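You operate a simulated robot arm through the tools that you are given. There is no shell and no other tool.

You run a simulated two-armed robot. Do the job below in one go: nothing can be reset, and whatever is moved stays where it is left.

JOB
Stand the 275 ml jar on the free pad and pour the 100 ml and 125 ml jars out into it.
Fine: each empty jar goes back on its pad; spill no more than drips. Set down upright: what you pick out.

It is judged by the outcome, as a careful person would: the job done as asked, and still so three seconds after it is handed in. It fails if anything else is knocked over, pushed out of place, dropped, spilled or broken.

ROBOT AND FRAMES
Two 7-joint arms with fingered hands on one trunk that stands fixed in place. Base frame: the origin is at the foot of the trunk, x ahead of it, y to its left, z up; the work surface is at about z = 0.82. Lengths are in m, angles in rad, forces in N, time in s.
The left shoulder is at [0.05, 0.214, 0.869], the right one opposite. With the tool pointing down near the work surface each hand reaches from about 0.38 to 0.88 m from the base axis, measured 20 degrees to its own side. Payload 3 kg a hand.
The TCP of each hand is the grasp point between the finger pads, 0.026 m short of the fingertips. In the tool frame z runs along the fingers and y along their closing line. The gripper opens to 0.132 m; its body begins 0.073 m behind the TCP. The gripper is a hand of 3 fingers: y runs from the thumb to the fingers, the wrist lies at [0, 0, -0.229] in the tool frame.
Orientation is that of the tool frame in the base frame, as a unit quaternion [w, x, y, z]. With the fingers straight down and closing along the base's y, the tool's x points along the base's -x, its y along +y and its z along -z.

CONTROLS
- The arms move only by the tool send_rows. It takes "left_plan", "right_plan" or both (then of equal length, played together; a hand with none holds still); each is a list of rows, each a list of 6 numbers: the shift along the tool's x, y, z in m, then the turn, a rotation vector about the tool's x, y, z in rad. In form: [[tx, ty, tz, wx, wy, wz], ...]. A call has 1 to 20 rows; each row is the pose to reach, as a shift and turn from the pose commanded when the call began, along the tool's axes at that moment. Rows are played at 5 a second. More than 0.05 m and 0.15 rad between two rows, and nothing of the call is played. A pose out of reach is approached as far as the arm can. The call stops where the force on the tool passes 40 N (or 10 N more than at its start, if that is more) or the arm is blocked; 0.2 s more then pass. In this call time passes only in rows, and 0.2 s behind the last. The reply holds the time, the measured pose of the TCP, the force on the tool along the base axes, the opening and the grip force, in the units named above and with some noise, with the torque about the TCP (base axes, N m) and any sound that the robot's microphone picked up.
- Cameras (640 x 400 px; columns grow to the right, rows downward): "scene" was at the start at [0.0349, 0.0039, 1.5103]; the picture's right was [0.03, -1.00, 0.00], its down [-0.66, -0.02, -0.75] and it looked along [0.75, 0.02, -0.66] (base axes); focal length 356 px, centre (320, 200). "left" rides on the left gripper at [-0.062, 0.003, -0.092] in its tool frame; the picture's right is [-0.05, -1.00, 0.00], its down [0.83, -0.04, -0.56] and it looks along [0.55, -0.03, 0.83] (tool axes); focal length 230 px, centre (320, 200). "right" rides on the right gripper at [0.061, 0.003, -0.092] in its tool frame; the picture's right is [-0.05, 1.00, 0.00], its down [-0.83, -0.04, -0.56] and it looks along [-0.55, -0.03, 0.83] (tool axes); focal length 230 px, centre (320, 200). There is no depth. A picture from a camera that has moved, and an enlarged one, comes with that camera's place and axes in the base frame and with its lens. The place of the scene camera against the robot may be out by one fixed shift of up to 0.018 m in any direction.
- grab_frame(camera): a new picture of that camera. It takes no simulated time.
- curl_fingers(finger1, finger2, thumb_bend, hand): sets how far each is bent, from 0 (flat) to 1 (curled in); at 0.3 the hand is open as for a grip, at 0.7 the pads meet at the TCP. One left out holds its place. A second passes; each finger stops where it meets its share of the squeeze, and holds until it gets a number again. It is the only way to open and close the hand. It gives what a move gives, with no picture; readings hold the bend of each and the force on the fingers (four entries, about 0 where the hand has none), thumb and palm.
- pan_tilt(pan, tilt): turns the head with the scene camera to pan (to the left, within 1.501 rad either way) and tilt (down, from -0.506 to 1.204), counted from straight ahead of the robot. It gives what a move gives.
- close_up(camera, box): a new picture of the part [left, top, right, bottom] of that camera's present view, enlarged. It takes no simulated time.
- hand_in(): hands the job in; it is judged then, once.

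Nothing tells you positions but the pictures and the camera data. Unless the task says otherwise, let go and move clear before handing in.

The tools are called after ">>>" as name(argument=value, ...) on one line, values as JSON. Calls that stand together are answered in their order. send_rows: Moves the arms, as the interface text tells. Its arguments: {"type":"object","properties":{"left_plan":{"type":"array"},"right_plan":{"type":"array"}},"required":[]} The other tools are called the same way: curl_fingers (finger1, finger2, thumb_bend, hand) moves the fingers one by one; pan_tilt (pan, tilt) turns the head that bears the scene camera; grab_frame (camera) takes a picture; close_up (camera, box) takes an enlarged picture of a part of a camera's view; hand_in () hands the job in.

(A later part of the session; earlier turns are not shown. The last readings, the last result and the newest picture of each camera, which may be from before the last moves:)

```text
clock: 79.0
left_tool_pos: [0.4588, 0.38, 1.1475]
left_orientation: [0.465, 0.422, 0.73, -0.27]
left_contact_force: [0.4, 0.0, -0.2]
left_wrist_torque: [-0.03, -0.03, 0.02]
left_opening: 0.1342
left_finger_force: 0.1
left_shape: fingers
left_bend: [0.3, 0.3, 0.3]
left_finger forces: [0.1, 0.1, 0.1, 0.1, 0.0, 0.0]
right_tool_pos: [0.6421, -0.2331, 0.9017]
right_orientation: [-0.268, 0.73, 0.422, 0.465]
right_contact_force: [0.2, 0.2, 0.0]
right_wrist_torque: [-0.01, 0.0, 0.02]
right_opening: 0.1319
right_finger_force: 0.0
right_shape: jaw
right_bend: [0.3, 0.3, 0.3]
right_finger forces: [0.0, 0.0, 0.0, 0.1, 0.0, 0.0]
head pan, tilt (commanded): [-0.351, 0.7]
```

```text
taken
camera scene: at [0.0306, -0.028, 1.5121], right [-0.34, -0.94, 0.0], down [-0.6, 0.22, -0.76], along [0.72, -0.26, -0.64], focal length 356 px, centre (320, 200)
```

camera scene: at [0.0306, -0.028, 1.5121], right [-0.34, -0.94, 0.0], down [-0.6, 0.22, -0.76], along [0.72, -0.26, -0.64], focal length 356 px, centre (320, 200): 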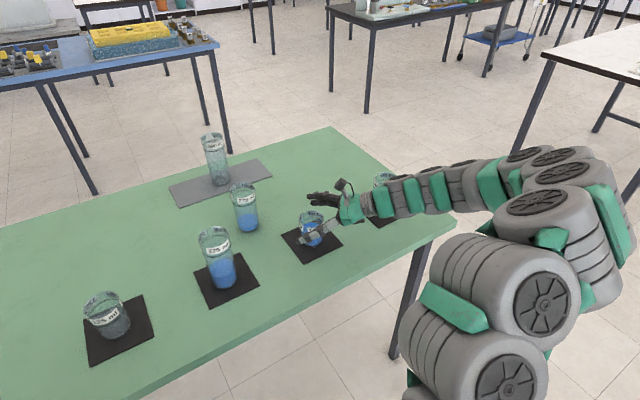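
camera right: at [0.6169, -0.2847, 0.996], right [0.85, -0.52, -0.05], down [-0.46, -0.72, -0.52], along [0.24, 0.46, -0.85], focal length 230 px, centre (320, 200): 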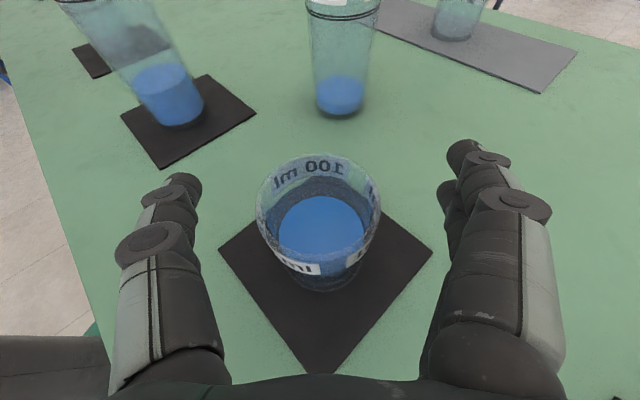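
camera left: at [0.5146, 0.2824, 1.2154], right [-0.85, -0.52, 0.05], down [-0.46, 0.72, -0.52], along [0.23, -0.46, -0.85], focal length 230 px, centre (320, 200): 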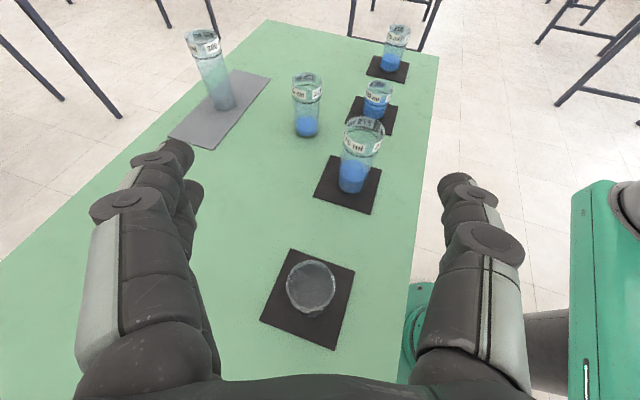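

>>> send_rows(right_plan=[[-0.0112, -0.0004, 0.0051, 0, 0, 0], [-0.0223, -0.0008, 0.0102, 0, 0, 0], [-0.0335, -0.0011, 0.0153, 0, 0, 0], [-0.0335, -0.0011, 0.0153, 0, 0, 0]])

>>> grab_frame(camera="right")

>>> close_up(camera="scene", box=[270, 150, 430, 280])

```text
clock: 80.0
left_tool_pos: [0.4606, 0.3793, 1.1484]
left_orientation: [0.465, 0.421, 0.731, -0.268]
left_contact_force: [0.1, -0.8, -0.5]
left_wrist_torque: [0.02, 0.02, -0.02]
left_opening: 0.1341
left_finger_force: 0.1
left_shape: fingers
left_bend: [0.3, 0.3, 0.3]
left_finger forces: [0.1, 0.0, 0.0, 0.0, 0.0, 0.1]
right_tool_pos: [0.6423, -0.2325, 0.8645]
right_orientation: [-0.269, 0.73, 0.422, 0.466]
right_contact_force: [-0.3, 1.0, 0.0]
right_wrist_torque: [-0.03, -0.02, 0.01]
right_opening: 0.132
right_finger_force: 0.0
right_shape: jaw
right_bend: [0.3, 0.3, 0.3]
right_finger forces: [0.0, 0.0, 0.1, 0.0, 0.0, 0.1]
head pan, tilt (commanded): [-0.351, 0.7]
```

```text
taken
camera right: at [0.6168, -0.2843, 0.9593], right [0.85, -0.52, -0.05], down [-0.46, -0.72, -0.52], along [0.24, 0.46, -0.85], focal length 230 px, centre (320, 200)
```

right: 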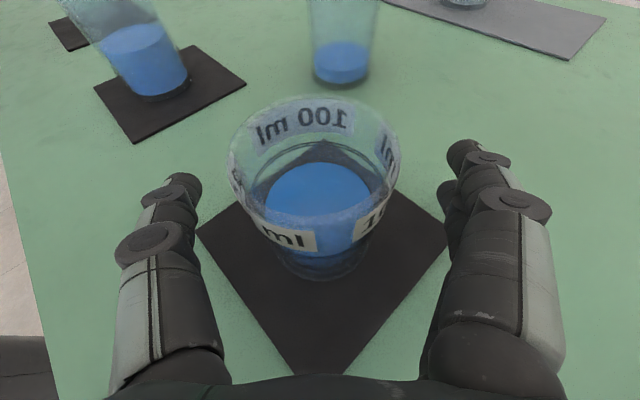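

```text
3.08 times, centred on (350, 215) of scene
camera zoom: at [0.0306, -0.028, 1.5121], right [-0.34, -0.94, 0.0], down [-0.6, 0.22, -0.76], along [0.72, -0.26, -0.64], focal length 1096 px, centre (228, 154)
```

zoom: 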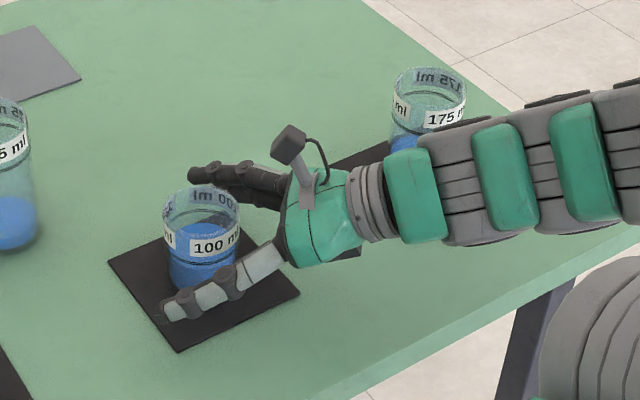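

The hand straddles the 100 ml jar and the 175 ml jar behind is undisturbed. Closing in stages.

>>> curl_fingers(hand="right", finger1=0.46, finger2=0.46, thumb_bend=0.46)

>>> curl_fingers(hand="right", finger1=0.54, finger2=0.54, thumb_bend=0.54)

>>> curl_fingers(hand="right", finger1=0.59, finger2=0.59, thumb_bend=0.58)

>>> grab_frame(camera="right")

>>> close_up(camera="scene", box=[270, 150, 430, 280])

```text
clock: 81.0
left_tool_pos: [0.4609, 0.38, 1.1483]
left_orientation: [0.465, 0.422, 0.73, -0.269]
left_contact_force: [0.0, 0.1, -0.3]
left_wrist_torque: [0.0, 0.0, 0.01]
left_opening: 0.1344
left_finger_force: 0.1
left_shape: fingers
left_bend: [0.3, 0.3, 0.3]
left_finger forces: [0.1, 0.0, 0.0, 0.0, 0.0, 0.0]
right_tool_pos: [0.6427, -0.2326, 0.8647]
right_orientation: [-0.269, 0.73, 0.422, 0.465]
right_contact_force: [0.1, 2.0, -0.8]
right_wrist_torque: [-0.04, 0.03, 0.01]
right_opening: 0.0821
right_finger_force: 0.1
right_shape: fingers
right_bend: [0.46, 0.46, 0.46]
right_finger forces: [0.0, 0.0, 0.0, 0.0, 0.1, 0.0]
head pan, tilt (commanded): [-0.351, 0.7]
```

```text
clock: 82.0
left_tool_pos: [0.4596, 0.3801, 1.1472]
left_orientation: [0.465, 0.422, 0.73, -0.269]
left_contact_force: [0.2, 0.4, 0.3]
left_wrist_torque: [0.01, -0.04, 0.03]
left_opening: 0.1343
left_finger_force: 0.0
left_shape: fingers
left_bend: [0.3, 0.3, 0.3]
left_finger forces: [0.1, 0.0, 0.0, 0.1, 0.0, 0.0]
right_tool_pos: [0.6427, -0.2329, 0.8645]
right_orientation: [-0.268, 0.731, 0.422, 0.465]
right_contact_force: [-0.9, 0.3, 0.7]
right_wrist_torque: [0.0, -0.01, -0.02]
right_opening: 0.0561
right_finger_force: 0.7
right_shape: fingers
right_bend: [0.54, 0.53, 0.54]
right_finger forces: [0.0, 0.4, 0.1, 0.0, 0.6, 0.1]
head pan, tilt (commanded): [-0.351, 0.7]
```

```text
clock: 83.0
left_tool_pos: [0.4607, 0.3795, 1.1483]
left_orientation: [0.465, 0.422, 0.73, -0.269]
left_contact_force: [0.1, -0.4, -0.2]
left_wrist_torque: [0.03, 0.0, -0.01]
left_opening: 0.1341
left_finger_force: 0.0
left_shape: fingers
left_bend: [0.3, 0.3, 0.3]
left_finger forces: [0.0, 0.0, 0.0, 0.0, 0.0, 0.0]
right_tool_pos: [0.6438, -0.232, 0.8652]
right_orientation: [-0.269, 0.73, 0.422, 0.465]
right_contact_force: [0.1, 0.7, 0.1]
right_wrist_torque: [0.0, -0.05, 0.03]
right_opening: 0.0483
right_finger_force: 4.3
right_shape: fingers
right_bend: [0.57, 0.54, 0.56]
right_finger forces: [1.1, 3.3, 0.1, 0.0, 4.1, 0.0]
head pan, tilt (commanded): [-0.351, 0.7]
```

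```text
taken
camera right: at [0.6168, -0.2842, 0.9592], right [0.85, -0.52, -0.05], down [-0.46, -0.72, -0.52], along [0.23, 0.46, -0.85], focal length 230 px, centre (320, 200)
```

right: 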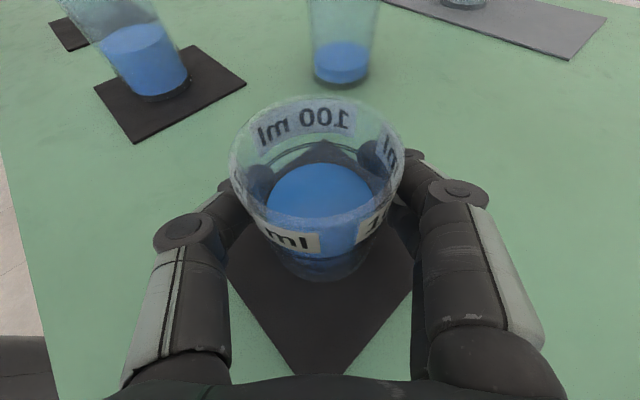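

```text
3.08 times, centred on (350, 215) of scene
camera zoom: at [0.0306, -0.028, 1.5121], right [-0.34, -0.94, 0.0], down [-0.6, 0.22, -0.76], along [0.72, -0.26, -0.64], focal length 1096 px, centre (228, 154)
```

zoom: 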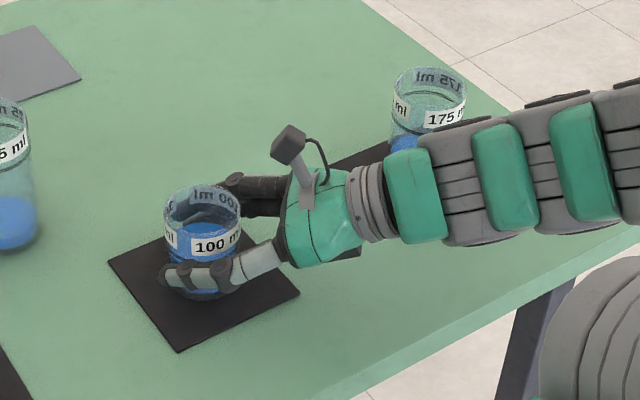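

>>> curl_fingers(hand="right", finger1=0.66, finger2=0.66, thumb_bend=0.66)

>>> grab_frame(camera="right")

```text
clock: 84.0
left_tool_pos: [0.4599, 0.3795, 1.1477]
left_orientation: [0.465, 0.423, 0.73, -0.27]
left_contact_force: [-0.3, -0.8, -0.2]
left_wrist_torque: [0.02, 0.0, 0.01]
left_opening: 0.1339
left_finger_force: 0.1
left_shape: fingers
left_bend: [0.3, 0.3, 0.3]
left_finger forces: [0.0, 0.0, 0.1, 0.0, 0.0, 0.1]
right_tool_pos: [0.6435, -0.2337, 0.865]
right_orientation: [-0.268, 0.731, 0.421, 0.466]
right_contact_force: [0.5, 2.3, 1.1]
right_wrist_torque: [0.04, -0.02, 0.0]
right_opening: 0.0451
right_finger_force: 16.0
right_shape: fingers
right_bend: [0.59, 0.55, 0.61]
right_finger forces: [6.9, 8.4, 0.0, 0.0, 16.3, 0.1]
head pan, tilt (commanded): [-0.351, 0.7]
```

```text
taken
camera right: at [0.6167, -0.2842, 0.9592], right [0.85, -0.52, -0.05], down [-0.46, -0.72, -0.52], along [0.23, 0.46, -0.85], focal length 230 px, centre (320, 200)
```

right: 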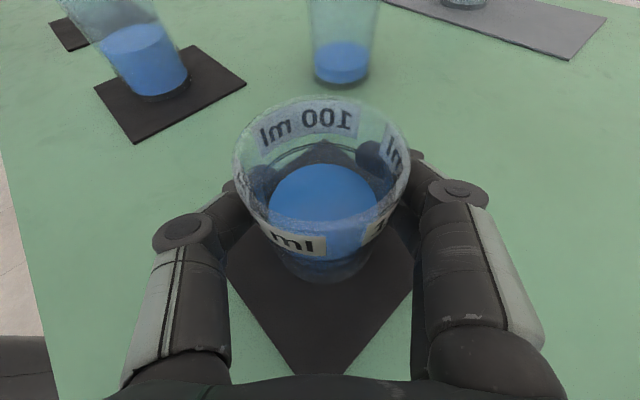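

The grip is at 16 N. Lifting 5 cm as a check.

>>> send_rows(right_plan=[[0.0045, 0, -0.0021, 0, 0, 0], [0.0136, 0, -0.0063, 0, 0, 0], [0.0272, 0, -0.0127, 0, 0, 0], [0.0453, 0, -0.0211, 0, 0, 0], [0.0453, 0, -0.0211, 0, 0, 0]])

>>> grab_frame(camera="right")

>>> grab_frame(camera="scene")

```text
clock: 85.2
left_tool_pos: [0.4609, 0.3801, 1.1474]
left_orientation: [0.465, 0.421, 0.732, -0.267]
left_contact_force: [-0.4, -0.3, 0.6]
left_wrist_torque: [0.0, -0.02, -0.01]
left_opening: 0.1342
left_finger_force: 0.1
left_shape: fingers
left_bend: [0.3, 0.3, 0.3]
left_finger forces: [0.0, 0.0, 0.1, 0.1, 0.0, 0.0]
right_tool_pos: [0.6423, -0.2329, 0.9138]
right_orientation: [-0.269, 0.73, 0.422, 0.465]
right_contact_force: [-0.2, 0.0, -1.0]
right_wrist_torque: [-0.01, 0.04, -0.01]
right_opening: 0.0445
right_finger_force: 15.8
right_shape: fingers
right_bend: [0.59, 0.55, 0.61]
right_finger forces: [6.7, 8.6, 0.0, 0.0, 15.6, 0.0]
head pan, tilt (commanded): [-0.351, 0.7]
```

```text
taken
camera right: at [0.6162, -0.2839, 1.0082], right [0.85, -0.52, -0.05], down [-0.46, -0.72, -0.52], along [0.23, 0.46, -0.85], focal length 230 px, centre (320, 200)
```

right: 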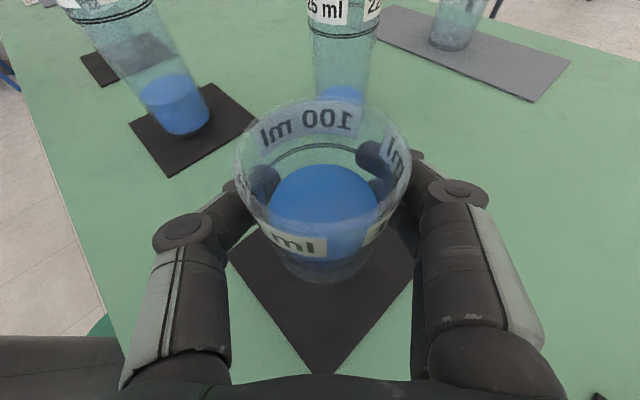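

```text
taken
camera scene: at [0.0306, -0.028, 1.5121], right [-0.34, -0.94, 0.0], down [-0.6, 0.22, -0.76], along [0.72, -0.26, -0.64], focal length 356 px, centre (320, 200)
```

scene: 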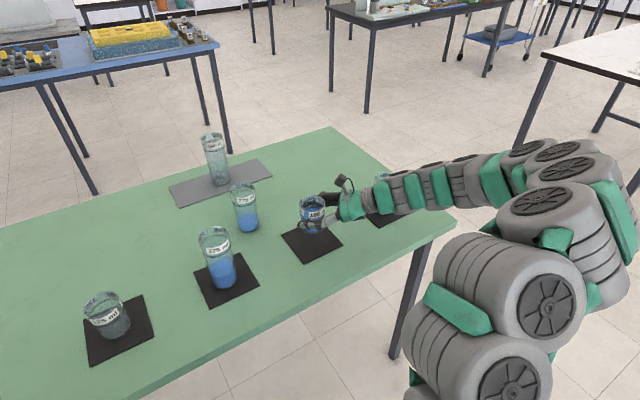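

The jar holds steady. Lifting higher and carrying it upright to the right-hand side of the receiver.

>>> send_rows(right_plan=[[0.0136, 0, -0.0063, 0, 0, 0], [0.0407, 0, -0.019, 0, 0, 0], [0.0725, 0, -0.0338, 0, 0, 0], [0.1042, 0, -0.0486, 0, 0, 0], [0.1305, 0, -0.0608, 0, 0, 0], [0.1413, 0, -0.0659, 0, 0, 0], [0.1464, -0.01, -0.0549, 0, 0, 0], [0.1544, -0.0257, -0.0377, 0, 0, 0], [0.1632, -0.0429, -0.019, 0, 0, 0], [0.172, -0.06, -0.0002, 0, 0, 0], [0.18, -0.0757, 0.017, 0, 0, 0], [0.1851, -0.0857, 0.028, 0, 0, 0], [0.1851, -0.0857, 0.028, 0, 0, 0]])

>>> pan_tilt(pan=-0.05, tilt=0.7)

>>> grab_frame(camera="scene")

>>> grab_frame(camera="right")

```text
clock: 88.0
left_tool_pos: [0.4604, 0.3791, 1.148]
left_orientation: [0.465, 0.422, 0.73, -0.269]
left_contact_force: [1.0, -0.4, -0.7]
left_wrist_torque: [0.0, 0.04, 0.01]
left_opening: 0.1342
left_finger_force: 0.0
left_shape: fingers
left_bend: [0.3, 0.3, 0.3]
left_finger forces: [0.1, 0.0, 0.0, 0.0, 0.1, 0.1]
right_tool_pos: [0.6176, -0.0989, 1.0715]
right_orientation: [-0.269, 0.73, 0.423, 0.464]
right_contact_force: [0.1, -0.6, -1.9]
right_wrist_torque: [0.0, -0.01, 0.01]
right_opening: 0.0437
right_finger_force: 14.6
right_shape: fingers
right_bend: [0.6, 0.55, 0.61]
right_finger forces: [6.2, 8.2, 0.0, 0.1, 14.9, 0.0]
head pan, tilt (commanded): [-0.351, 0.7]
```

```text
clock: 88.8
left_tool_pos: [0.4602, 0.3794, 1.1485]
left_orientation: [0.465, 0.422, 0.73, -0.269]
left_contact_force: [-0.5, 0.2, -0.1]
left_wrist_torque: [0.01, -0.01, 0.03]
left_opening: 0.1345
left_finger_force: 0.1
left_shape: fingers
left_bend: [0.3, 0.3, 0.3]
left_finger forces: [0.0, 0.0, 0.0, 0.0, 0.0, 0.0]
right_tool_pos: [0.6194, -0.0998, 1.0708]
right_orientation: [-0.269, 0.73, 0.422, 0.465]
right_contact_force: [0.2, -0.3, -1.6]
right_wrist_torque: [-0.02, 0.01, 0.01]
right_opening: 0.0437
right_finger_force: 15.5
right_shape: fingers
right_bend: [0.6, 0.55, 0.61]
right_finger forces: [6.3, 8.2, 0.1, 0.1, 14.8, 0.0]
head pan, tilt (commanded): [-0.051, 0.7]
```

```text
taken
camera scene: at [0.0356, -0.0032, 1.5121], right [-0.05, -1.0, 0.0], down [-0.64, 0.03, -0.76], along [0.76, -0.04, -0.64], focal length 356 px, centre (320, 200)
```

scene: 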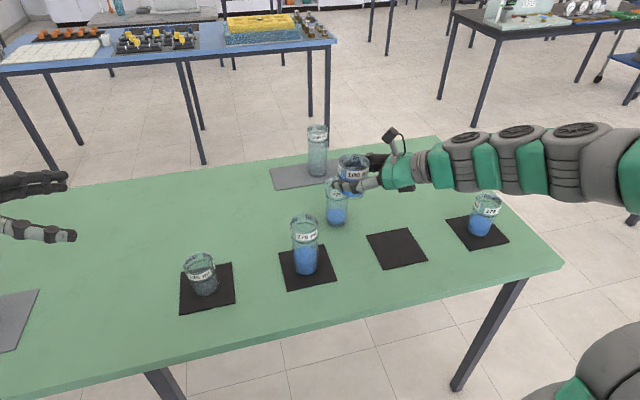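

```text
taken
camera right: at [0.5932, -0.1513, 1.1653], right [0.85, -0.52, -0.05], down [-0.46, -0.72, -0.52], along [0.23, 0.46, -0.85], focal length 230 px, centre (320, 200)
```

right: 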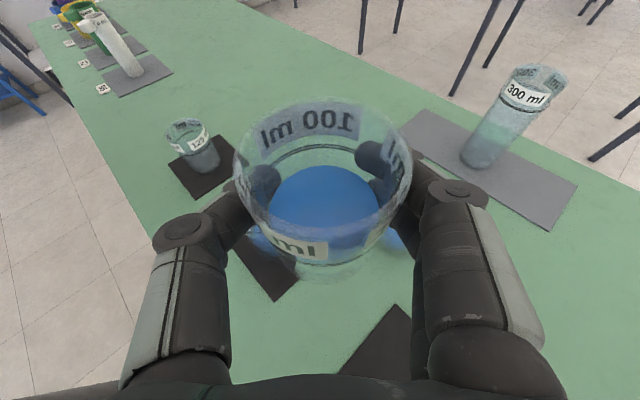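

The 100 ml jar is upright beside the receiver. Tilting to 40° while moving closer, as before.

>>> send_rows(right_plan=[[-0.0004, -0.0036, 0.0075, -0.0426, -0.0582, -0.0913], [-0.0008, -0.0072, 0.015, -0.0852, -0.1163, -0.1827], [-0.0012, -0.0109, 0.0225, -0.1278, -0.1745, -0.274], [-0.0015, -0.0145, 0.03, -0.1703, -0.2327, -0.3653], [-0.0019, -0.0181, 0.0375, -0.2129, -0.2908, -0.4567], [-0.0023, -0.0217, 0.045, -0.2555, -0.349, -0.548], [-0.0023, -0.0217, 0.045, -0.2555, -0.349, -0.548]])

>>> grab_frame(camera="right")

>>> grab_frame(camera="scene")

```text
clock: 90.4
left_tool_pos: [0.4602, 0.3796, 1.1469]
left_orientation: [0.465, 0.423, 0.73, -0.27]
left_contact_force: [-0.3, -0.8, -0.3]
left_wrist_torque: [0.04, -0.04, -0.02]
left_opening: 0.1341
left_finger_force: 0.0
left_shape: fingers
left_bend: [0.3, 0.3, 0.3]
left_finger forces: [0.0, 0.0, 0.0, 0.0, 0.0, 0.0]
right_tool_pos: [0.6216, -0.0546, 1.0489]
right_orientation: [0.037, 0.686, 0.58, 0.437]
right_contact_force: [0.8, -0.1, -1.5]
right_wrist_torque: [-0.01, 0.01, 0.01]
right_opening: 0.0432
right_finger_force: 14.5
right_shape: fingers
right_bend: [0.6, 0.55, 0.61]
right_finger forces: [5.8, 8.1, 0.0, 0.1, 15.4, 0.1]
head pan, tilt (commanded): [-0.051, 0.7]
```

```text
taken
camera right: at [0.5609, -0.047, 1.1413], right [0.77, -0.37, 0.53], down [-0.34, -0.93, -0.15], along [0.54, -0.07, -0.84], focal length 230 px, centre (320, 200)
```

right: 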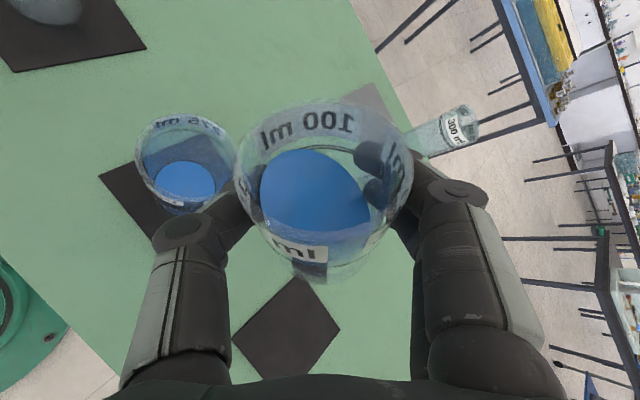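

```text
taken
camera scene: at [0.0357, -0.0031, 1.5121], right [-0.05, -1.0, 0.0], down [-0.64, 0.03, -0.76], along [0.76, -0.04, -0.64], focal length 356 px, centre (320, 200)
```

scene: 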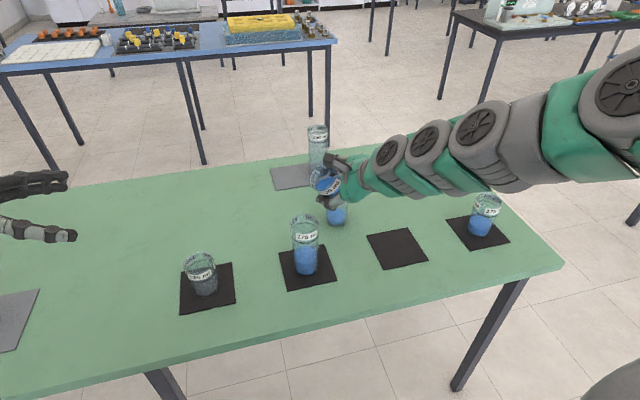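

Mirrored geometry looks right: the lip is just reaching the receiver's mouth. On to 55° with the lip over the mouth.

>>> send_rows(right_plan=[[0.0003, -0.0047, 0.0026, -0.024, -0.0327, -0.0514], [0.0006, -0.0087, 0.0049, -0.0479, -0.0655, -0.1028], [0.0009, -0.0117, 0.0066, -0.0719, -0.0982, -0.1541], [0.0011, -0.014, 0.0079, -0.0958, -0.1309, -0.2055]])

>>> grab_frame(camera="right")

>>> close_up(camera="scene", box=[240, 130, 400, 290])

```text
clock: 91.4
left_tool_pos: [0.4608, 0.3793, 1.1491]
left_orientation: [0.465, 0.422, 0.731, -0.268]
left_contact_force: [0.8, -0.7, -0.4]
left_wrist_torque: [-0.02, 0.02, 0.01]
left_opening: 0.1344
left_finger_force: 0.1
left_shape: fingers
left_bend: [0.3, 0.3, 0.3]
left_finger forces: [0.0, 0.0, 0.1, 0.0, 0.1, 0.0]
right_tool_pos: [0.6141, -0.0453, 1.0379]
right_orientation: [0.152, 0.648, 0.621, 0.414]
right_contact_force: [-0.2, 0.6, -1.8]
right_wrist_torque: [0.02, 0.0, 0.01]
right_opening: 0.043
right_finger_force: 14.7
right_shape: fingers
right_bend: [0.6, 0.56, 0.61]
right_finger forces: [5.7, 8.1, 0.0, 0.1, 15.6, 0.0]
head pan, tilt (commanded): [-0.051, 0.7]
```

```text
taken
camera right: at [0.5432, -0.0176, 1.1177], right [0.69, -0.23, 0.69], down [-0.34, -0.94, 0.02], along [0.65, -0.25, -0.72], focal length 230 px, centre (320, 200)
```

right: 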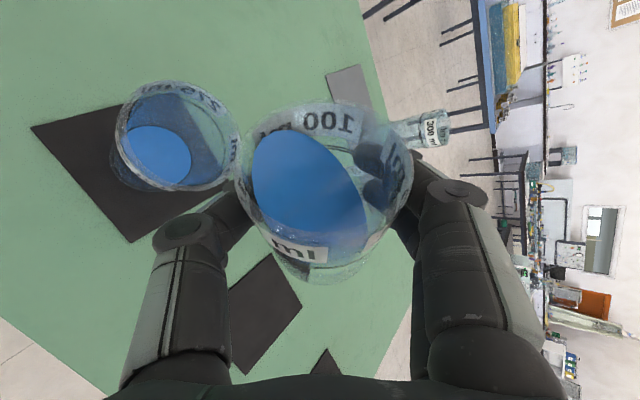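

```text
2.50 times, centred on (320, 210) of scene
camera zoom: at [0.0357, -0.0031, 1.5121], right [-0.05, -1.0, 0.0], down [-0.64, 0.03, -0.76], along [0.76, -0.04, -0.64], focal length 890 px, centre (320, 175)
```

zoom: 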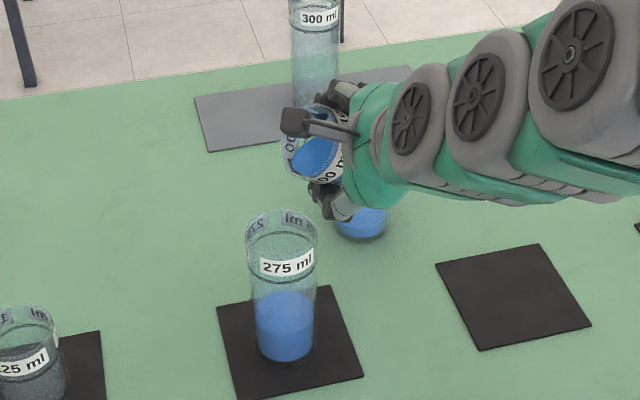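

Liquid is right at the lip, which sits over the mouth. Slowly tilting 10° more and checking the stream.

>>> send_rows(right_plan=[[0.0003, -0.0003, 0.0001, -0.016, -0.0218, -0.0343], [0.0006, -0.0007, 0.0002, -0.0319, -0.0436, -0.0685], [0.0009, -0.001, 0.0003, -0.0479, -0.0654, -0.1028], [0.0013, -0.0013, 0.0004, -0.0639, -0.0873, -0.137]])

>>> grab_frame(camera="right")

>>> close_up(camera="scene", box=[240, 130, 400, 290])

```text
clock: 92.4
left_tool_pos: [0.4605, 0.3788, 1.1478]
left_orientation: [0.465, 0.422, 0.73, -0.269]
left_contact_force: [0.4, -0.5, 0.0]
left_wrist_torque: [0.02, -0.01, -0.02]
left_opening: 0.134
left_finger_force: 0.1
left_shape: fingers
left_bend: [0.3, 0.3, 0.3]
left_finger forces: [0.0, 0.0, 0.0, 0.0, 0.0, 0.0]
right_tool_pos: [0.6148, -0.0441, 1.0366]
right_orientation: [0.227, 0.616, 0.644, 0.393]
right_contact_force: [0.4, -0.1, -2.3]
right_wrist_torque: [-0.01, -0.01, 0.01]
right_opening: 0.0431
right_finger_force: 14.6
right_shape: fingers
right_bend: [0.6, 0.56, 0.61]
right_finger forces: [5.7, 8.0, 0.0, 0.0, 15.7, 0.1]
head pan, tilt (commanded): [-0.051, 0.7]
```

```text
taken
camera right: at [0.5367, -0.0056, 1.1054], right [0.62, -0.12, 0.77], down [-0.34, -0.93, 0.13], along [0.7, -0.35, -0.62], focal length 230 px, centre (320, 200)
```

right: 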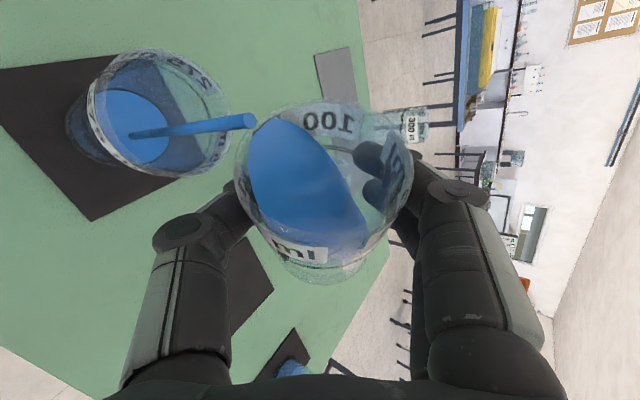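

```text
2.50 times, centred on (320, 210) of scene
camera zoom: at [0.0356, -0.0031, 1.5121], right [-0.05, -1.0, 0.0], down [-0.64, 0.03, -0.76], along [0.76, -0.04, -0.64], focal length 890 px, centre (320, 175)
```

zoom: 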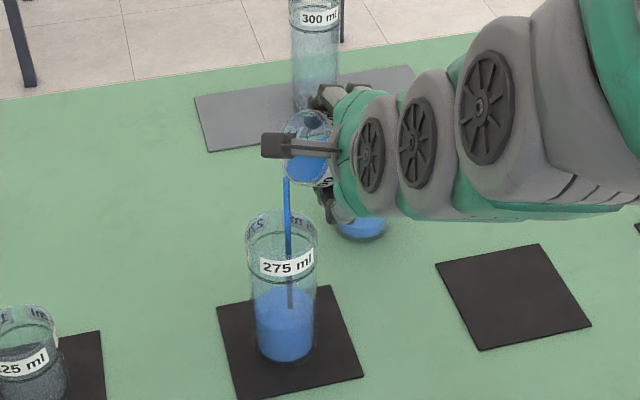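

The stream enters the receiver's mouth cleanly. Continuing slowly to 80°.

>>> send_rows(right_plan=[[0.0006, -0.0004, 0, -0.016, -0.0218, -0.0343], [0.0012, -0.0007, -0.0001, -0.0319, -0.0436, -0.0685], [0.0019, -0.0011, -0.0001, -0.0479, -0.0654, -0.1028], [0.0025, -0.0014, -0.0002, -0.0639, -0.0873, -0.137], [0.0031, -0.0018, -0.0002, -0.0798, -0.1091, -0.1713], [0.0037, -0.0021, -0.0003, -0.0958, -0.1309, -0.2055]])

>>> grab_frame(camera="right")

>>> close_up(camera="scene", box=[240, 130, 400, 290])

```text
clock: 93.8
left_tool_pos: [0.46, 0.3796, 1.148]
left_orientation: [0.465, 0.422, 0.73, -0.269]
left_contact_force: [-0.2, 0.4, 0.3]
left_wrist_torque: [-0.02, -0.01, 0.01]
left_opening: 0.1342
left_finger_force: 0.0
left_shape: fingers
left_bend: [0.3, 0.3, 0.3]
left_finger forces: [0.1, 0.1, 0.0, 0.1, 0.1, 0.0]
right_tool_pos: [0.6124, -0.0402, 1.0364]
right_orientation: [0.336, 0.559, 0.668, 0.357]
right_contact_force: [-0.2, -0.8, -1.2]
right_wrist_torque: [0.01, 0.0, 0.0]
right_opening: 0.0425
right_finger_force: 14.1
right_shape: fingers
right_bend: [0.6, 0.56, 0.61]
right_finger forces: [5.8, 7.9, 0.0, 0.0, 15.6, 0.0]
head pan, tilt (commanded): [-0.051, 0.7]
```

```text
taken
camera right: at [0.527, 0.0114, 1.0829], right [0.51, 0.07, 0.85], down [-0.37, -0.88, 0.29], along [0.77, -0.47, -0.43], focal length 230 px, centre (320, 200)
```

right: 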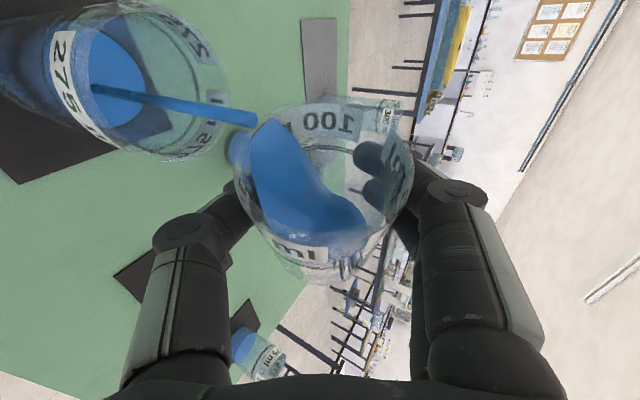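

```text
2.50 times, centred on (320, 210) of scene
camera zoom: at [0.0356, -0.0031, 1.5121], right [-0.05, -1.0, 0.0], down [-0.64, 0.03, -0.76], along [0.76, -0.04, -0.64], focal length 890 px, centre (320, 175)
```

zoom: 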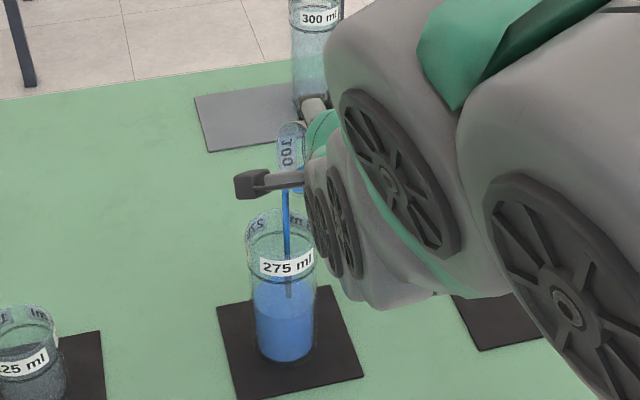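

Still flowing neatly into the receiver. Tilting slowly to 95° and holding briefly.

>>> send_rows(right_plan=[[0.0014, 0.0001, -0.0007, -0.016, -0.0218, -0.0343], [0.0028, 0.0001, -0.0014, -0.0319, -0.0436, -0.0685], [0.0043, 0.0002, -0.0021, -0.0479, -0.0654, -0.1028], [0.0057, 0.0003, -0.0027, -0.0639, -0.0873, -0.137], [0.0071, 0.0003, -0.0034, -0.0798, -0.1091, -0.1713], [0.0085, 0.0004, -0.0041, -0.0958, -0.1309, -0.2055], [0.0085, 0.0004, -0.0041, -0.0958, -0.1309, -0.2055], [0.0085, 0.0004, -0.0041, -0.0958, -0.1309, -0.2055]])

>>> grab_frame(camera="right")

>>> grab_frame(camera="scene")

```text
clock: 95.6
left_tool_pos: [0.4595, 0.3799, 1.1478]
left_orientation: [0.465, 0.422, 0.73, -0.268]
left_contact_force: [-0.4, -0.3, 0.2]
left_wrist_torque: [0.02, 0.02, 0.0]
left_opening: 0.1339
left_finger_force: 0.1
left_shape: fingers
left_bend: [0.3, 0.3, 0.3]
left_finger forces: [0.1, 0.0, 0.0, 0.0, 0.1, 0.0]
right_tool_pos: [0.6077, -0.0322, 1.0378]
right_orientation: [0.439, 0.495, 0.681, 0.314]
right_contact_force: [0.4, -0.3, -0.8]
right_wrist_torque: [0.0, -0.03, 0.0]
right_opening: 0.0425
right_finger_force: 14.8
right_shape: fingers
right_bend: [0.6, 0.56, 0.62]
right_finger forces: [5.8, 7.8, 0.0, 0.1, 15.4, 0.1]
head pan, tilt (commanded): [-0.051, 0.7]
```

```text
taken
camera right: at [0.5177, 0.0271, 1.0603], right [0.4, 0.27, 0.88], down [-0.42, -0.8, 0.43], along [0.81, -0.54, -0.21], focal length 230 px, centre (320, 200)
```

right: 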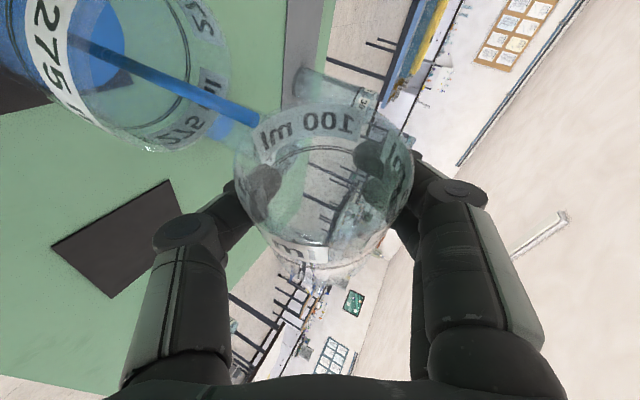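

```text
taken
camera scene: at [0.0356, -0.0031, 1.5121], right [-0.05, -1.0, 0.0], down [-0.64, 0.03, -0.76], along [0.76, -0.04, -0.64], focal length 356 px, centre (320, 200)
```

scene: 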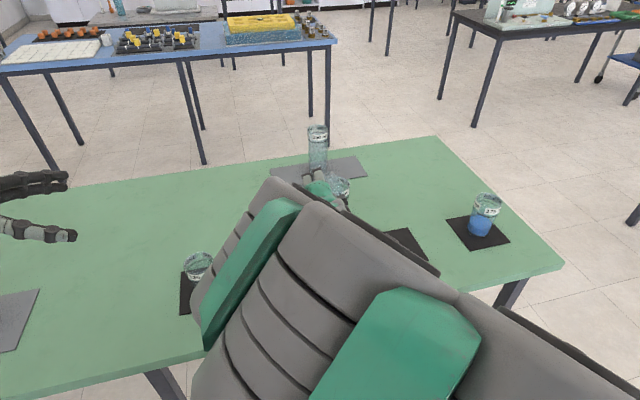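

The 100 ml jar looks empty with a last thread falling. Holding a second to drain.

>>> send_rows(right_plan=[[0, 0, 0, -0.004, -0.0055, -0.0086], [0, 0, 0, -0.008, -0.011, -0.0172], [0, 0, 0, -0.008, -0.011, -0.0172], [0, 0, 0, -0.008, -0.011, -0.0172], [0, 0, 0, -0.008, -0.011, -0.0172], [0, 0, 0, -0.008, -0.011, -0.0172], [0, 0, 0, -0.008, -0.011, -0.0172]])

>>> grab_frame(camera="right")

```text
clock: 97.2
left_tool_pos: [0.4598, 0.3789, 1.1487]
left_orientation: [0.465, 0.422, 0.73, -0.269]
left_contact_force: [-0.1, 0.0, -0.3]
left_wrist_torque: [0.0, 0.01, 0.02]
left_opening: 0.1343
left_finger_force: 0.0
left_shape: fingers
left_bend: [0.3, 0.3, 0.3]
left_finger forces: [0.0, 0.0, 0.0, 0.1, 0.1, 0.1]
right_tool_pos: [0.6081, -0.0329, 1.0379]
right_orientation: [0.448, 0.488, 0.682, 0.311]
right_contact_force: [-0.8, -0.4, -1.1]
right_wrist_torque: [0.03, -0.01, 0.0]
right_opening: 0.0424
right_finger_force: 14.8
right_shape: fingers
right_bend: [0.6, 0.56, 0.62]
right_finger forces: [5.8, 7.9, 0.0, 0.0, 15.5, 0.0]
head pan, tilt (commanded): [-0.051, 0.7]
```

```text
taken
camera right: at [0.5177, 0.0277, 1.0584], right [0.39, 0.28, 0.88], down [-0.42, -0.79, 0.44], along [0.82, -0.54, -0.19], focal length 230 px, centre (320, 200)
```

right: 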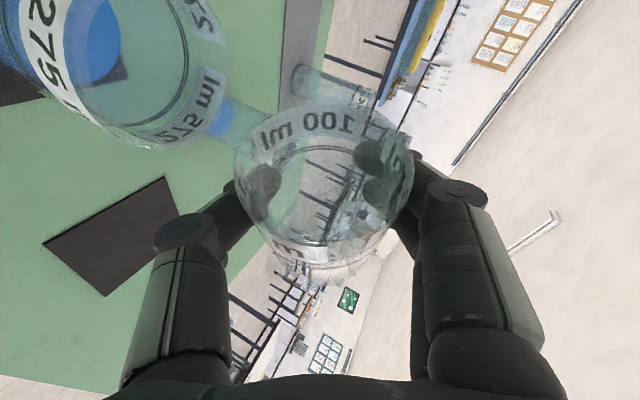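

The jar is drained and the stream has ended. Tilting back upright along the same path.

>>> send_rows(right_plan=[[-0.003, 0.0007, 0.0008, 0.0439, 0.06, 0.0942], [-0.006, 0.0013, 0.0016, 0.0878, 0.12, 0.1884], [-0.0091, 0.002, 0.0025, 0.1318, 0.18, 0.2826], [-0.0121, 0.0027, 0.0033, 0.1757, 0.24, 0.3768], [-0.0151, 0.0033, 0.0041, 0.2196, 0.3, 0.471], [-0.0181, 0.004, 0.0049, 0.2635, 0.36, 0.5652], [-0.0181, 0.004, 0.0049, 0.2635, 0.36, 0.5652]])

>>> grab_frame(camera="right")

>>> grab_frame(camera="scene")

```text
clock: 98.8
left_tool_pos: [0.46, 0.3792, 1.1469]
left_orientation: [0.466, 0.421, 0.73, -0.269]
left_contact_force: [0.9, -0.5, -0.2]
left_wrist_torque: [0.0, 0.01, 0.0]
left_opening: 0.1343
left_finger_force: 0.0
left_shape: fingers
left_bend: [0.3, 0.3, 0.3]
left_finger forces: [0.0, 0.0, 0.0, 0.0, 0.0, 0.0]
right_tool_pos: [0.6162, -0.0485, 1.0441]
right_orientation: [0.151, 0.648, 0.622, 0.413]
right_contact_force: [-0.1, -0.4, -1.0]
right_wrist_torque: [0.0, 0.02, -0.01]
right_opening: 0.042
right_finger_force: 14.2
right_shape: fingers
right_bend: [0.61, 0.56, 0.62]
right_finger forces: [5.7, 7.9, 0.1, 0.1, 15.2, 0.0]
head pan, tilt (commanded): [-0.051, 0.7]
```

```text
taken
camera right: at [0.5453, -0.0213, 1.1245], right [0.69, -0.23, 0.69], down [-0.34, -0.94, 0.02], along [0.64, -0.25, -0.72], focal length 230 px, centre (320, 200)
```

right: 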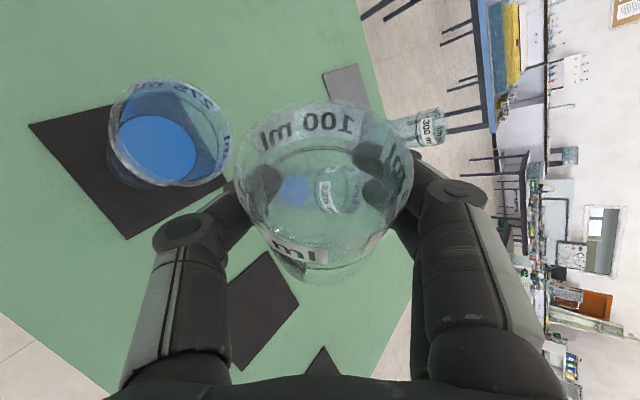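

```text
taken
camera scene: at [0.0356, -0.0031, 1.5121], right [-0.05, -1.0, 0.0], down [-0.64, 0.03, -0.76], along [0.76, -0.04, -0.64], focal length 356 px, centre (320, 200)
```

scene: 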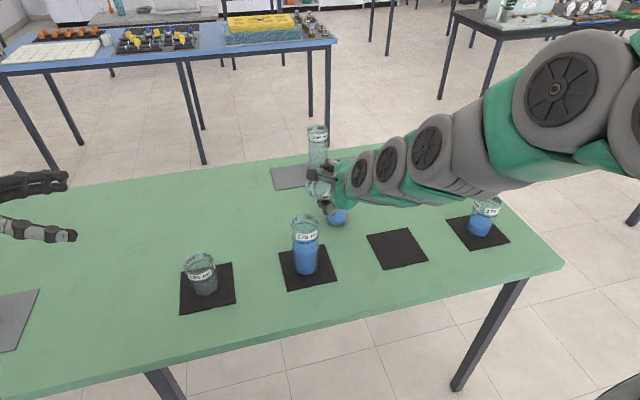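

The receiver is well and the jar is empty. Bringing it fully upright and away from the receiver.

>>> send_rows(right_plan=[[-0.0083, 0.0048, -0.0051, 0.0502, 0.0686, 0.1077], [-0.0166, 0.0096, -0.0102, 0.1004, 0.1371, 0.2153], [-0.0249, 0.0144, -0.0153, 0.1506, 0.2057, 0.323], [-0.0331, 0.0192, -0.0205, 0.2008, 0.2743, 0.4306], [-0.0414, 0.024, -0.0256, 0.251, 0.3429, 0.5383], [-0.0497, 0.0288, -0.0307, 0.3012, 0.4114, 0.6459], [-0.058, 0.0336, -0.0358, 0.3514, 0.48, 0.7536], [-0.058, 0.0336, -0.0358, 0.3514, 0.48, 0.7536]])

>>> grab_frame(camera="right")

>>> grab_frame(camera="scene")

```text
clock: 100.6
left_tool_pos: [0.4607, 0.3791, 1.1492]
left_orientation: [0.465, 0.423, 0.73, -0.269]
left_contact_force: [-0.2, 0.1, 0.1]
left_wrist_torque: [-0.02, 0.0, -0.01]
left_opening: 0.1342
left_finger_force: 0.0
left_shape: fingers
left_bend: [0.3, 0.3, 0.3]
left_finger forces: [0.1, 0.0, 0.1, 0.0, 0.1, 0.0]
right_tool_pos: [0.6199, -0.1204, 1.0708]
right_orientation: [-0.269, 0.73, 0.421, 0.466]
right_contact_force: [0.2, 0.4, -1.6]
right_wrist_torque: [0.02, 0.02, -0.03]
right_opening: 0.0413
right_finger_force: 13.4
right_shape: fingers
right_bend: [0.61, 0.56, 0.62]
right_finger forces: [5.5, 7.9, 0.0, 0.0, 15.0, 0.0]
head pan, tilt (commanded): [-0.051, 0.7]
```

```text
taken
camera right: at [0.5937, -0.1721, 1.165], right [0.85, -0.52, -0.05], down [-0.47, -0.72, -0.52], along [0.24, 0.47, -0.85], focal length 230 px, centre (320, 200)
```

right: 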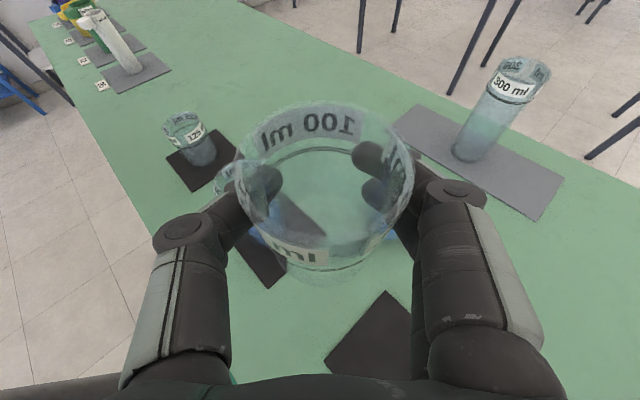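

```text
taken
camera scene: at [0.0356, -0.0031, 1.5121], right [-0.05, -1.0, 0.0], down [-0.64, 0.03, -0.76], along [0.76, -0.04, -0.64], focal length 356 px, centre (320, 200)
```

scene: 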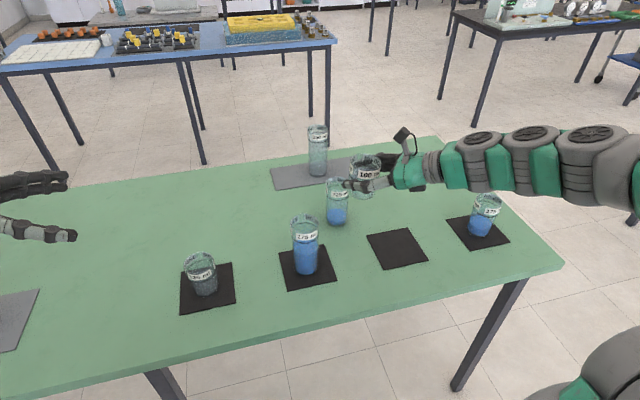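

The empty jar is upright. Carrying it back above its pad and lowering to a few centimetres over it.

>>> send_rows(right_plan=[[-0.006, 0.0127, -0.0129, 0, 0, 0], [-0.012, 0.0253, -0.0259, 0, 0, 0], [-0.0181, 0.038, -0.0388, 0, 0, 0], [-0.0241, 0.0507, -0.0517, 0, 0, 0], [-0.0301, 0.0633, -0.0647, 0, 0, 0], [-0.0361, 0.076, -0.0776, 0, 0, 0], [-0.0589, 0.076, -0.067, 0, 0, 0], [-0.0851, 0.076, -0.0548, 0, 0, 0], [-0.1114, 0.076, -0.0425, 0, 0, 0], [-0.1376, 0.076, -0.0303, 0, 0, 0], [-0.1639, 0.076, -0.018, 0, 0, 0], [-0.1901, 0.076, -0.0058, 0, 0, 0], [-0.1901, 0.076, -0.0058, 0, 0, 0]])

>>> grab_frame(camera="right")

>>> close_up(camera="scene", box=[330, 150, 510, 290])

```text
clock: 103.4
left_tool_pos: [0.46, 0.3803, 1.1477]
left_orientation: [0.465, 0.423, 0.73, -0.269]
left_contact_force: [-0.5, -0.6, 0.8]
left_wrist_torque: [-0.03, 0.01, -0.05]
left_opening: 0.1341
left_finger_force: 0.1
left_shape: fingers
left_bend: [0.3, 0.3, 0.3]
left_finger forces: [0.0, 0.0, 0.0, 0.0, 0.0, 0.0]
right_tool_pos: [0.6424, -0.2294, 0.8999]
right_orientation: [-0.268, 0.731, 0.422, 0.465]
right_contact_force: [-0.8, 0.8, -0.9]
right_wrist_torque: [-0.01, 0.02, 0.0]
right_opening: 0.0409
right_finger_force: 13.7
right_shape: fingers
right_bend: [0.61, 0.56, 0.62]
right_finger forces: [5.2, 7.7, 0.0, 0.0, 14.7, 0.2]
head pan, tilt (commanded): [-0.051, 0.7]
```

```text
taken
camera right: at [0.6159, -0.2812, 0.9945], right [0.85, -0.52, -0.05], down [-0.46, -0.72, -0.52], along [0.24, 0.46, -0.85], focal length 230 px, centre (320, 200)
```

right: 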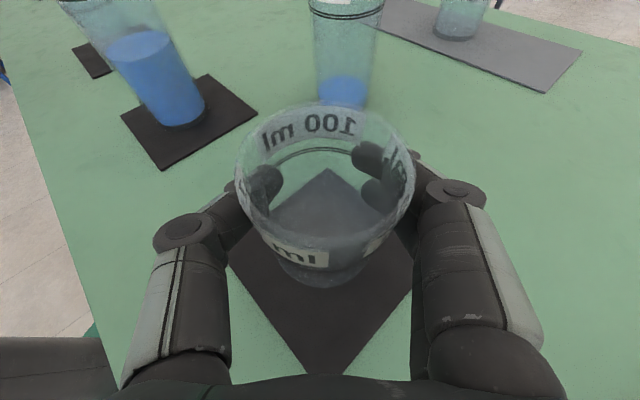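

```text
2.86 times, centred on (420, 220) of scene
camera zoom: at [0.0356, -0.0031, 1.5121], right [-0.05, -1.0, 0.0], down [-0.64, 0.03, -0.76], along [0.76, -0.04, -0.64], focal length 1018 px, centre (34, 143)
```

zoom: 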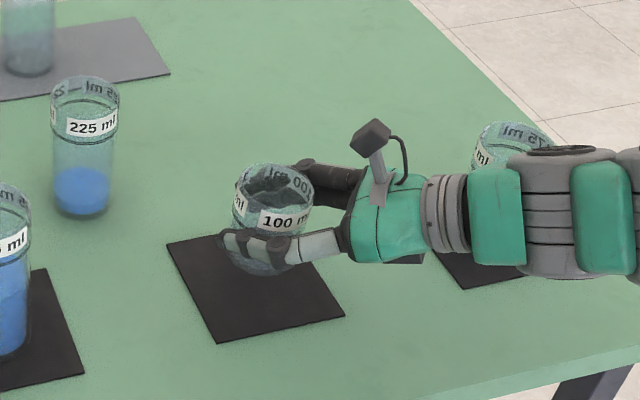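

The jar hangs straight just above its pad. Lowering to near contact.

>>> send_rows(right_plan=[[-0.0092, 0.0007, 0.0033, 0, 0, 0], [-0.0185, 0.0013, 0.0067, 0, 0, 0], [-0.0236, 0.0019, 0.0084, 0, 0, 0], [-0.0264, 0.0019, 0.0097, 0, 0, 0], [-0.0264, 0.0019, 0.0097, 0, 0, 0]])

>>> grab_frame(camera="right")

```text
clock: 104.6
left_tool_pos: [0.4616, 0.3792, 1.148]
left_orientation: [0.465, 0.423, 0.73, -0.269]
left_contact_force: [-1.1, -0.6, 0.0]
left_wrist_torque: [0.02, -0.01, 0.01]
left_opening: 0.1343
left_finger_force: 0.0
left_shape: fingers
left_bend: [0.3, 0.3, 0.3]
left_finger forces: [0.0, 0.1, 0.0, 0.0, 0.1, 0.0]
right_tool_pos: [0.6434, -0.2338, 0.8716]
right_orientation: [-0.269, 0.73, 0.422, 0.465]
right_contact_force: [0.0, 0.4, -0.8]
right_wrist_torque: [-0.02, 0.01, 0.02]
right_opening: 0.0407
right_finger_force: 14.2
right_shape: fingers
right_bend: [0.61, 0.56, 0.62]
right_finger forces: [5.3, 7.7, 0.0, 0.1, 14.7, 0.0]
head pan, tilt (commanded): [-0.051, 0.7]
```

```text
taken
camera right: at [0.6173, -0.2857, 0.9668], right [0.85, -0.52, -0.05], down [-0.46, -0.72, -0.52], along [0.23, 0.46, -0.85], focal length 230 px, centre (320, 200)
```

right: 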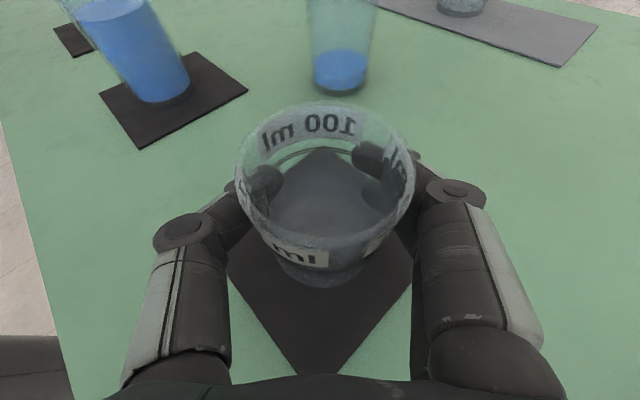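

>>> send_rows(right_plan=[[-0.0009, 0, 0.0004, 0, 0, 0], [-0.0018, 0, 0.0008, 0, 0, 0], [-0.0018, 0, 0.0008, 0, 0, 0]])

```text
clock: 105.4
left_tool_pos: [0.46, 0.3792, 1.1475]
left_orientation: [0.465, 0.422, 0.731, -0.268]
left_contact_force: [-0.4, 0.4, 0.4]
left_wrist_torque: [-0.03, -0.01, 0.02]
left_opening: 0.1342
left_finger_force: 0.1
left_shape: fingers
left_bend: [0.3, 0.3, 0.3]
left_finger forces: [0.0, 0.0, 0.1, 0.1, 0.0, 0.0]
right_tool_pos: [0.6429, -0.234, 0.8706]
right_orientation: [-0.269, 0.73, 0.422, 0.465]
right_contact_force: [-0.3, 0.7, -1.4]
right_wrist_torque: [-0.02, 0.0, -0.02]
right_opening: 0.0409
right_finger_force: 14.2
right_shape: fingers
right_bend: [0.61, 0.56, 0.62]
right_finger forces: [5.4, 7.6, 0.0, 0.1, 14.7, 0.0]
head pan, tilt (commanded): [-0.051, 0.7]
```

>>> send_rows(right_plan=[[-0.0009, 0, 0.0004, 0, 0, 0], [-0.0018, 0, 0.0008, 0, 0, 0], [-0.0018, 0, 0.0008, 0, 0, 0]])

```text
clock: 106.2
left_tool_pos: [0.4607, 0.3794, 1.148]
left_orientation: [0.466, 0.421, 0.731, -0.268]
left_contact_force: [0.8, -0.7, 0.7]
left_wrist_torque: [0.0, 0.02, -0.01]
left_opening: 0.1342
left_finger_force: 0.1
left_shape: fingers
left_bend: [0.3, 0.3, 0.3]
left_finger forces: [0.0, 0.1, 0.0, 0.1, 0.1, 0.0]
right_tool_pos: [0.6435, -0.2344, 0.8685]
right_orientation: [-0.269, 0.73, 0.421, 0.466]
right_contact_force: [-0.4, 0.6, -1.1]
right_wrist_torque: [0.04, 0.0, -0.01]
right_opening: 0.0409
right_finger_force: 13.5
right_shape: fingers
right_bend: [0.61, 0.56, 0.62]
right_finger forces: [5.3, 7.8, 0.0, 0.0, 14.7, 0.1]
head pan, tilt (commanded): [-0.051, 0.7]
```

>>> send_rows(right_plan=[[-0.0009, 0, 0.0004, 0, 0, 0], [-0.0014, 0, 0.0006, 0, 0, 0], [-0.0014, 0, 0.0006, 0, 0, 0]])

>>> close_up(camera="scene", box=[330, 150, 510, 290])

```text
clock: 107.0
left_tool_pos: [0.4606, 0.3803, 1.148]
left_orientation: [0.465, 0.423, 0.73, -0.27]
left_contact_force: [-0.9, 0.1, 0.2]
left_wrist_torque: [-0.05, 0.05, 0.01]
left_opening: 0.1341
left_finger_force: 0.1
left_shape: fingers
left_bend: [0.3, 0.3, 0.3]
left_finger forces: [0.0, 0.0, 0.0, 0.0, 0.0, 0.1]
right_tool_pos: [0.6427, -0.2344, 0.8669]
right_orientation: [-0.268, 0.73, 0.422, 0.465]
right_contact_force: [-1.3, -0.3, -0.8]
right_wrist_torque: [0.0, 0.02, -0.02]
right_opening: 0.0406
right_finger_force: 13.7
right_shape: fingers
right_bend: [0.61, 0.56, 0.62]
right_finger forces: [5.3, 7.7, 0.1, 0.0, 14.7, 0.0]
head pan, tilt (commanded): [-0.051, 0.7]
```

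```text
2.86 times, centred on (420, 220) of scene
camera zoom: at [0.0356, -0.0031, 1.5121], right [-0.05, -1.0, 0.0], down [-0.64, 0.03, -0.76], along [0.76, -0.04, -0.64], focal length 1018 px, centre (34, 143)
```

zoom: 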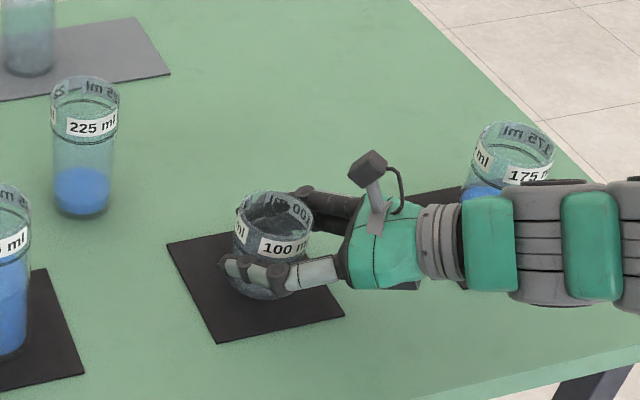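

No contact yet; lowering another millimetre or two.

>>> send_rows(right_plan=[[-0.0007, 0, 0.0003, 0, 0, 0], [-0.0014, 0, 0.0006, 0, 0, 0], [-0.0014, 0, 0.0006, 0, 0, 0]])

```text
clock: 107.8
left_tool_pos: [0.4592, 0.3797, 1.1479]
left_orientation: [0.465, 0.422, 0.73, -0.268]
left_contact_force: [0.6, 0.3, -0.1]
left_wrist_torque: [-0.02, -0.02, 0.02]
left_opening: 0.134
left_finger_force: 0.1
left_shape: fingers
left_bend: [0.3, 0.3, 0.3]
left_finger forces: [0.0, 0.0, 0.1, 0.0, 0.1, 0.0]
right_tool_pos: [0.644, -0.234, 0.8663]
right_orientation: [-0.269, 0.73, 0.421, 0.466]
right_contact_force: [0.1, 2.0, 3.7]
right_wrist_torque: [-0.04, -0.12, 0.05]
right_opening: 0.0409
right_finger_force: 14.9
right_shape: fingers
right_bend: [0.61, 0.57, 0.62]
right_finger forces: [6.5, 7.8, 0.0, 0.0, 15.3, 0.1]
head pan, tilt (commanded): [-0.051, 0.7]
```

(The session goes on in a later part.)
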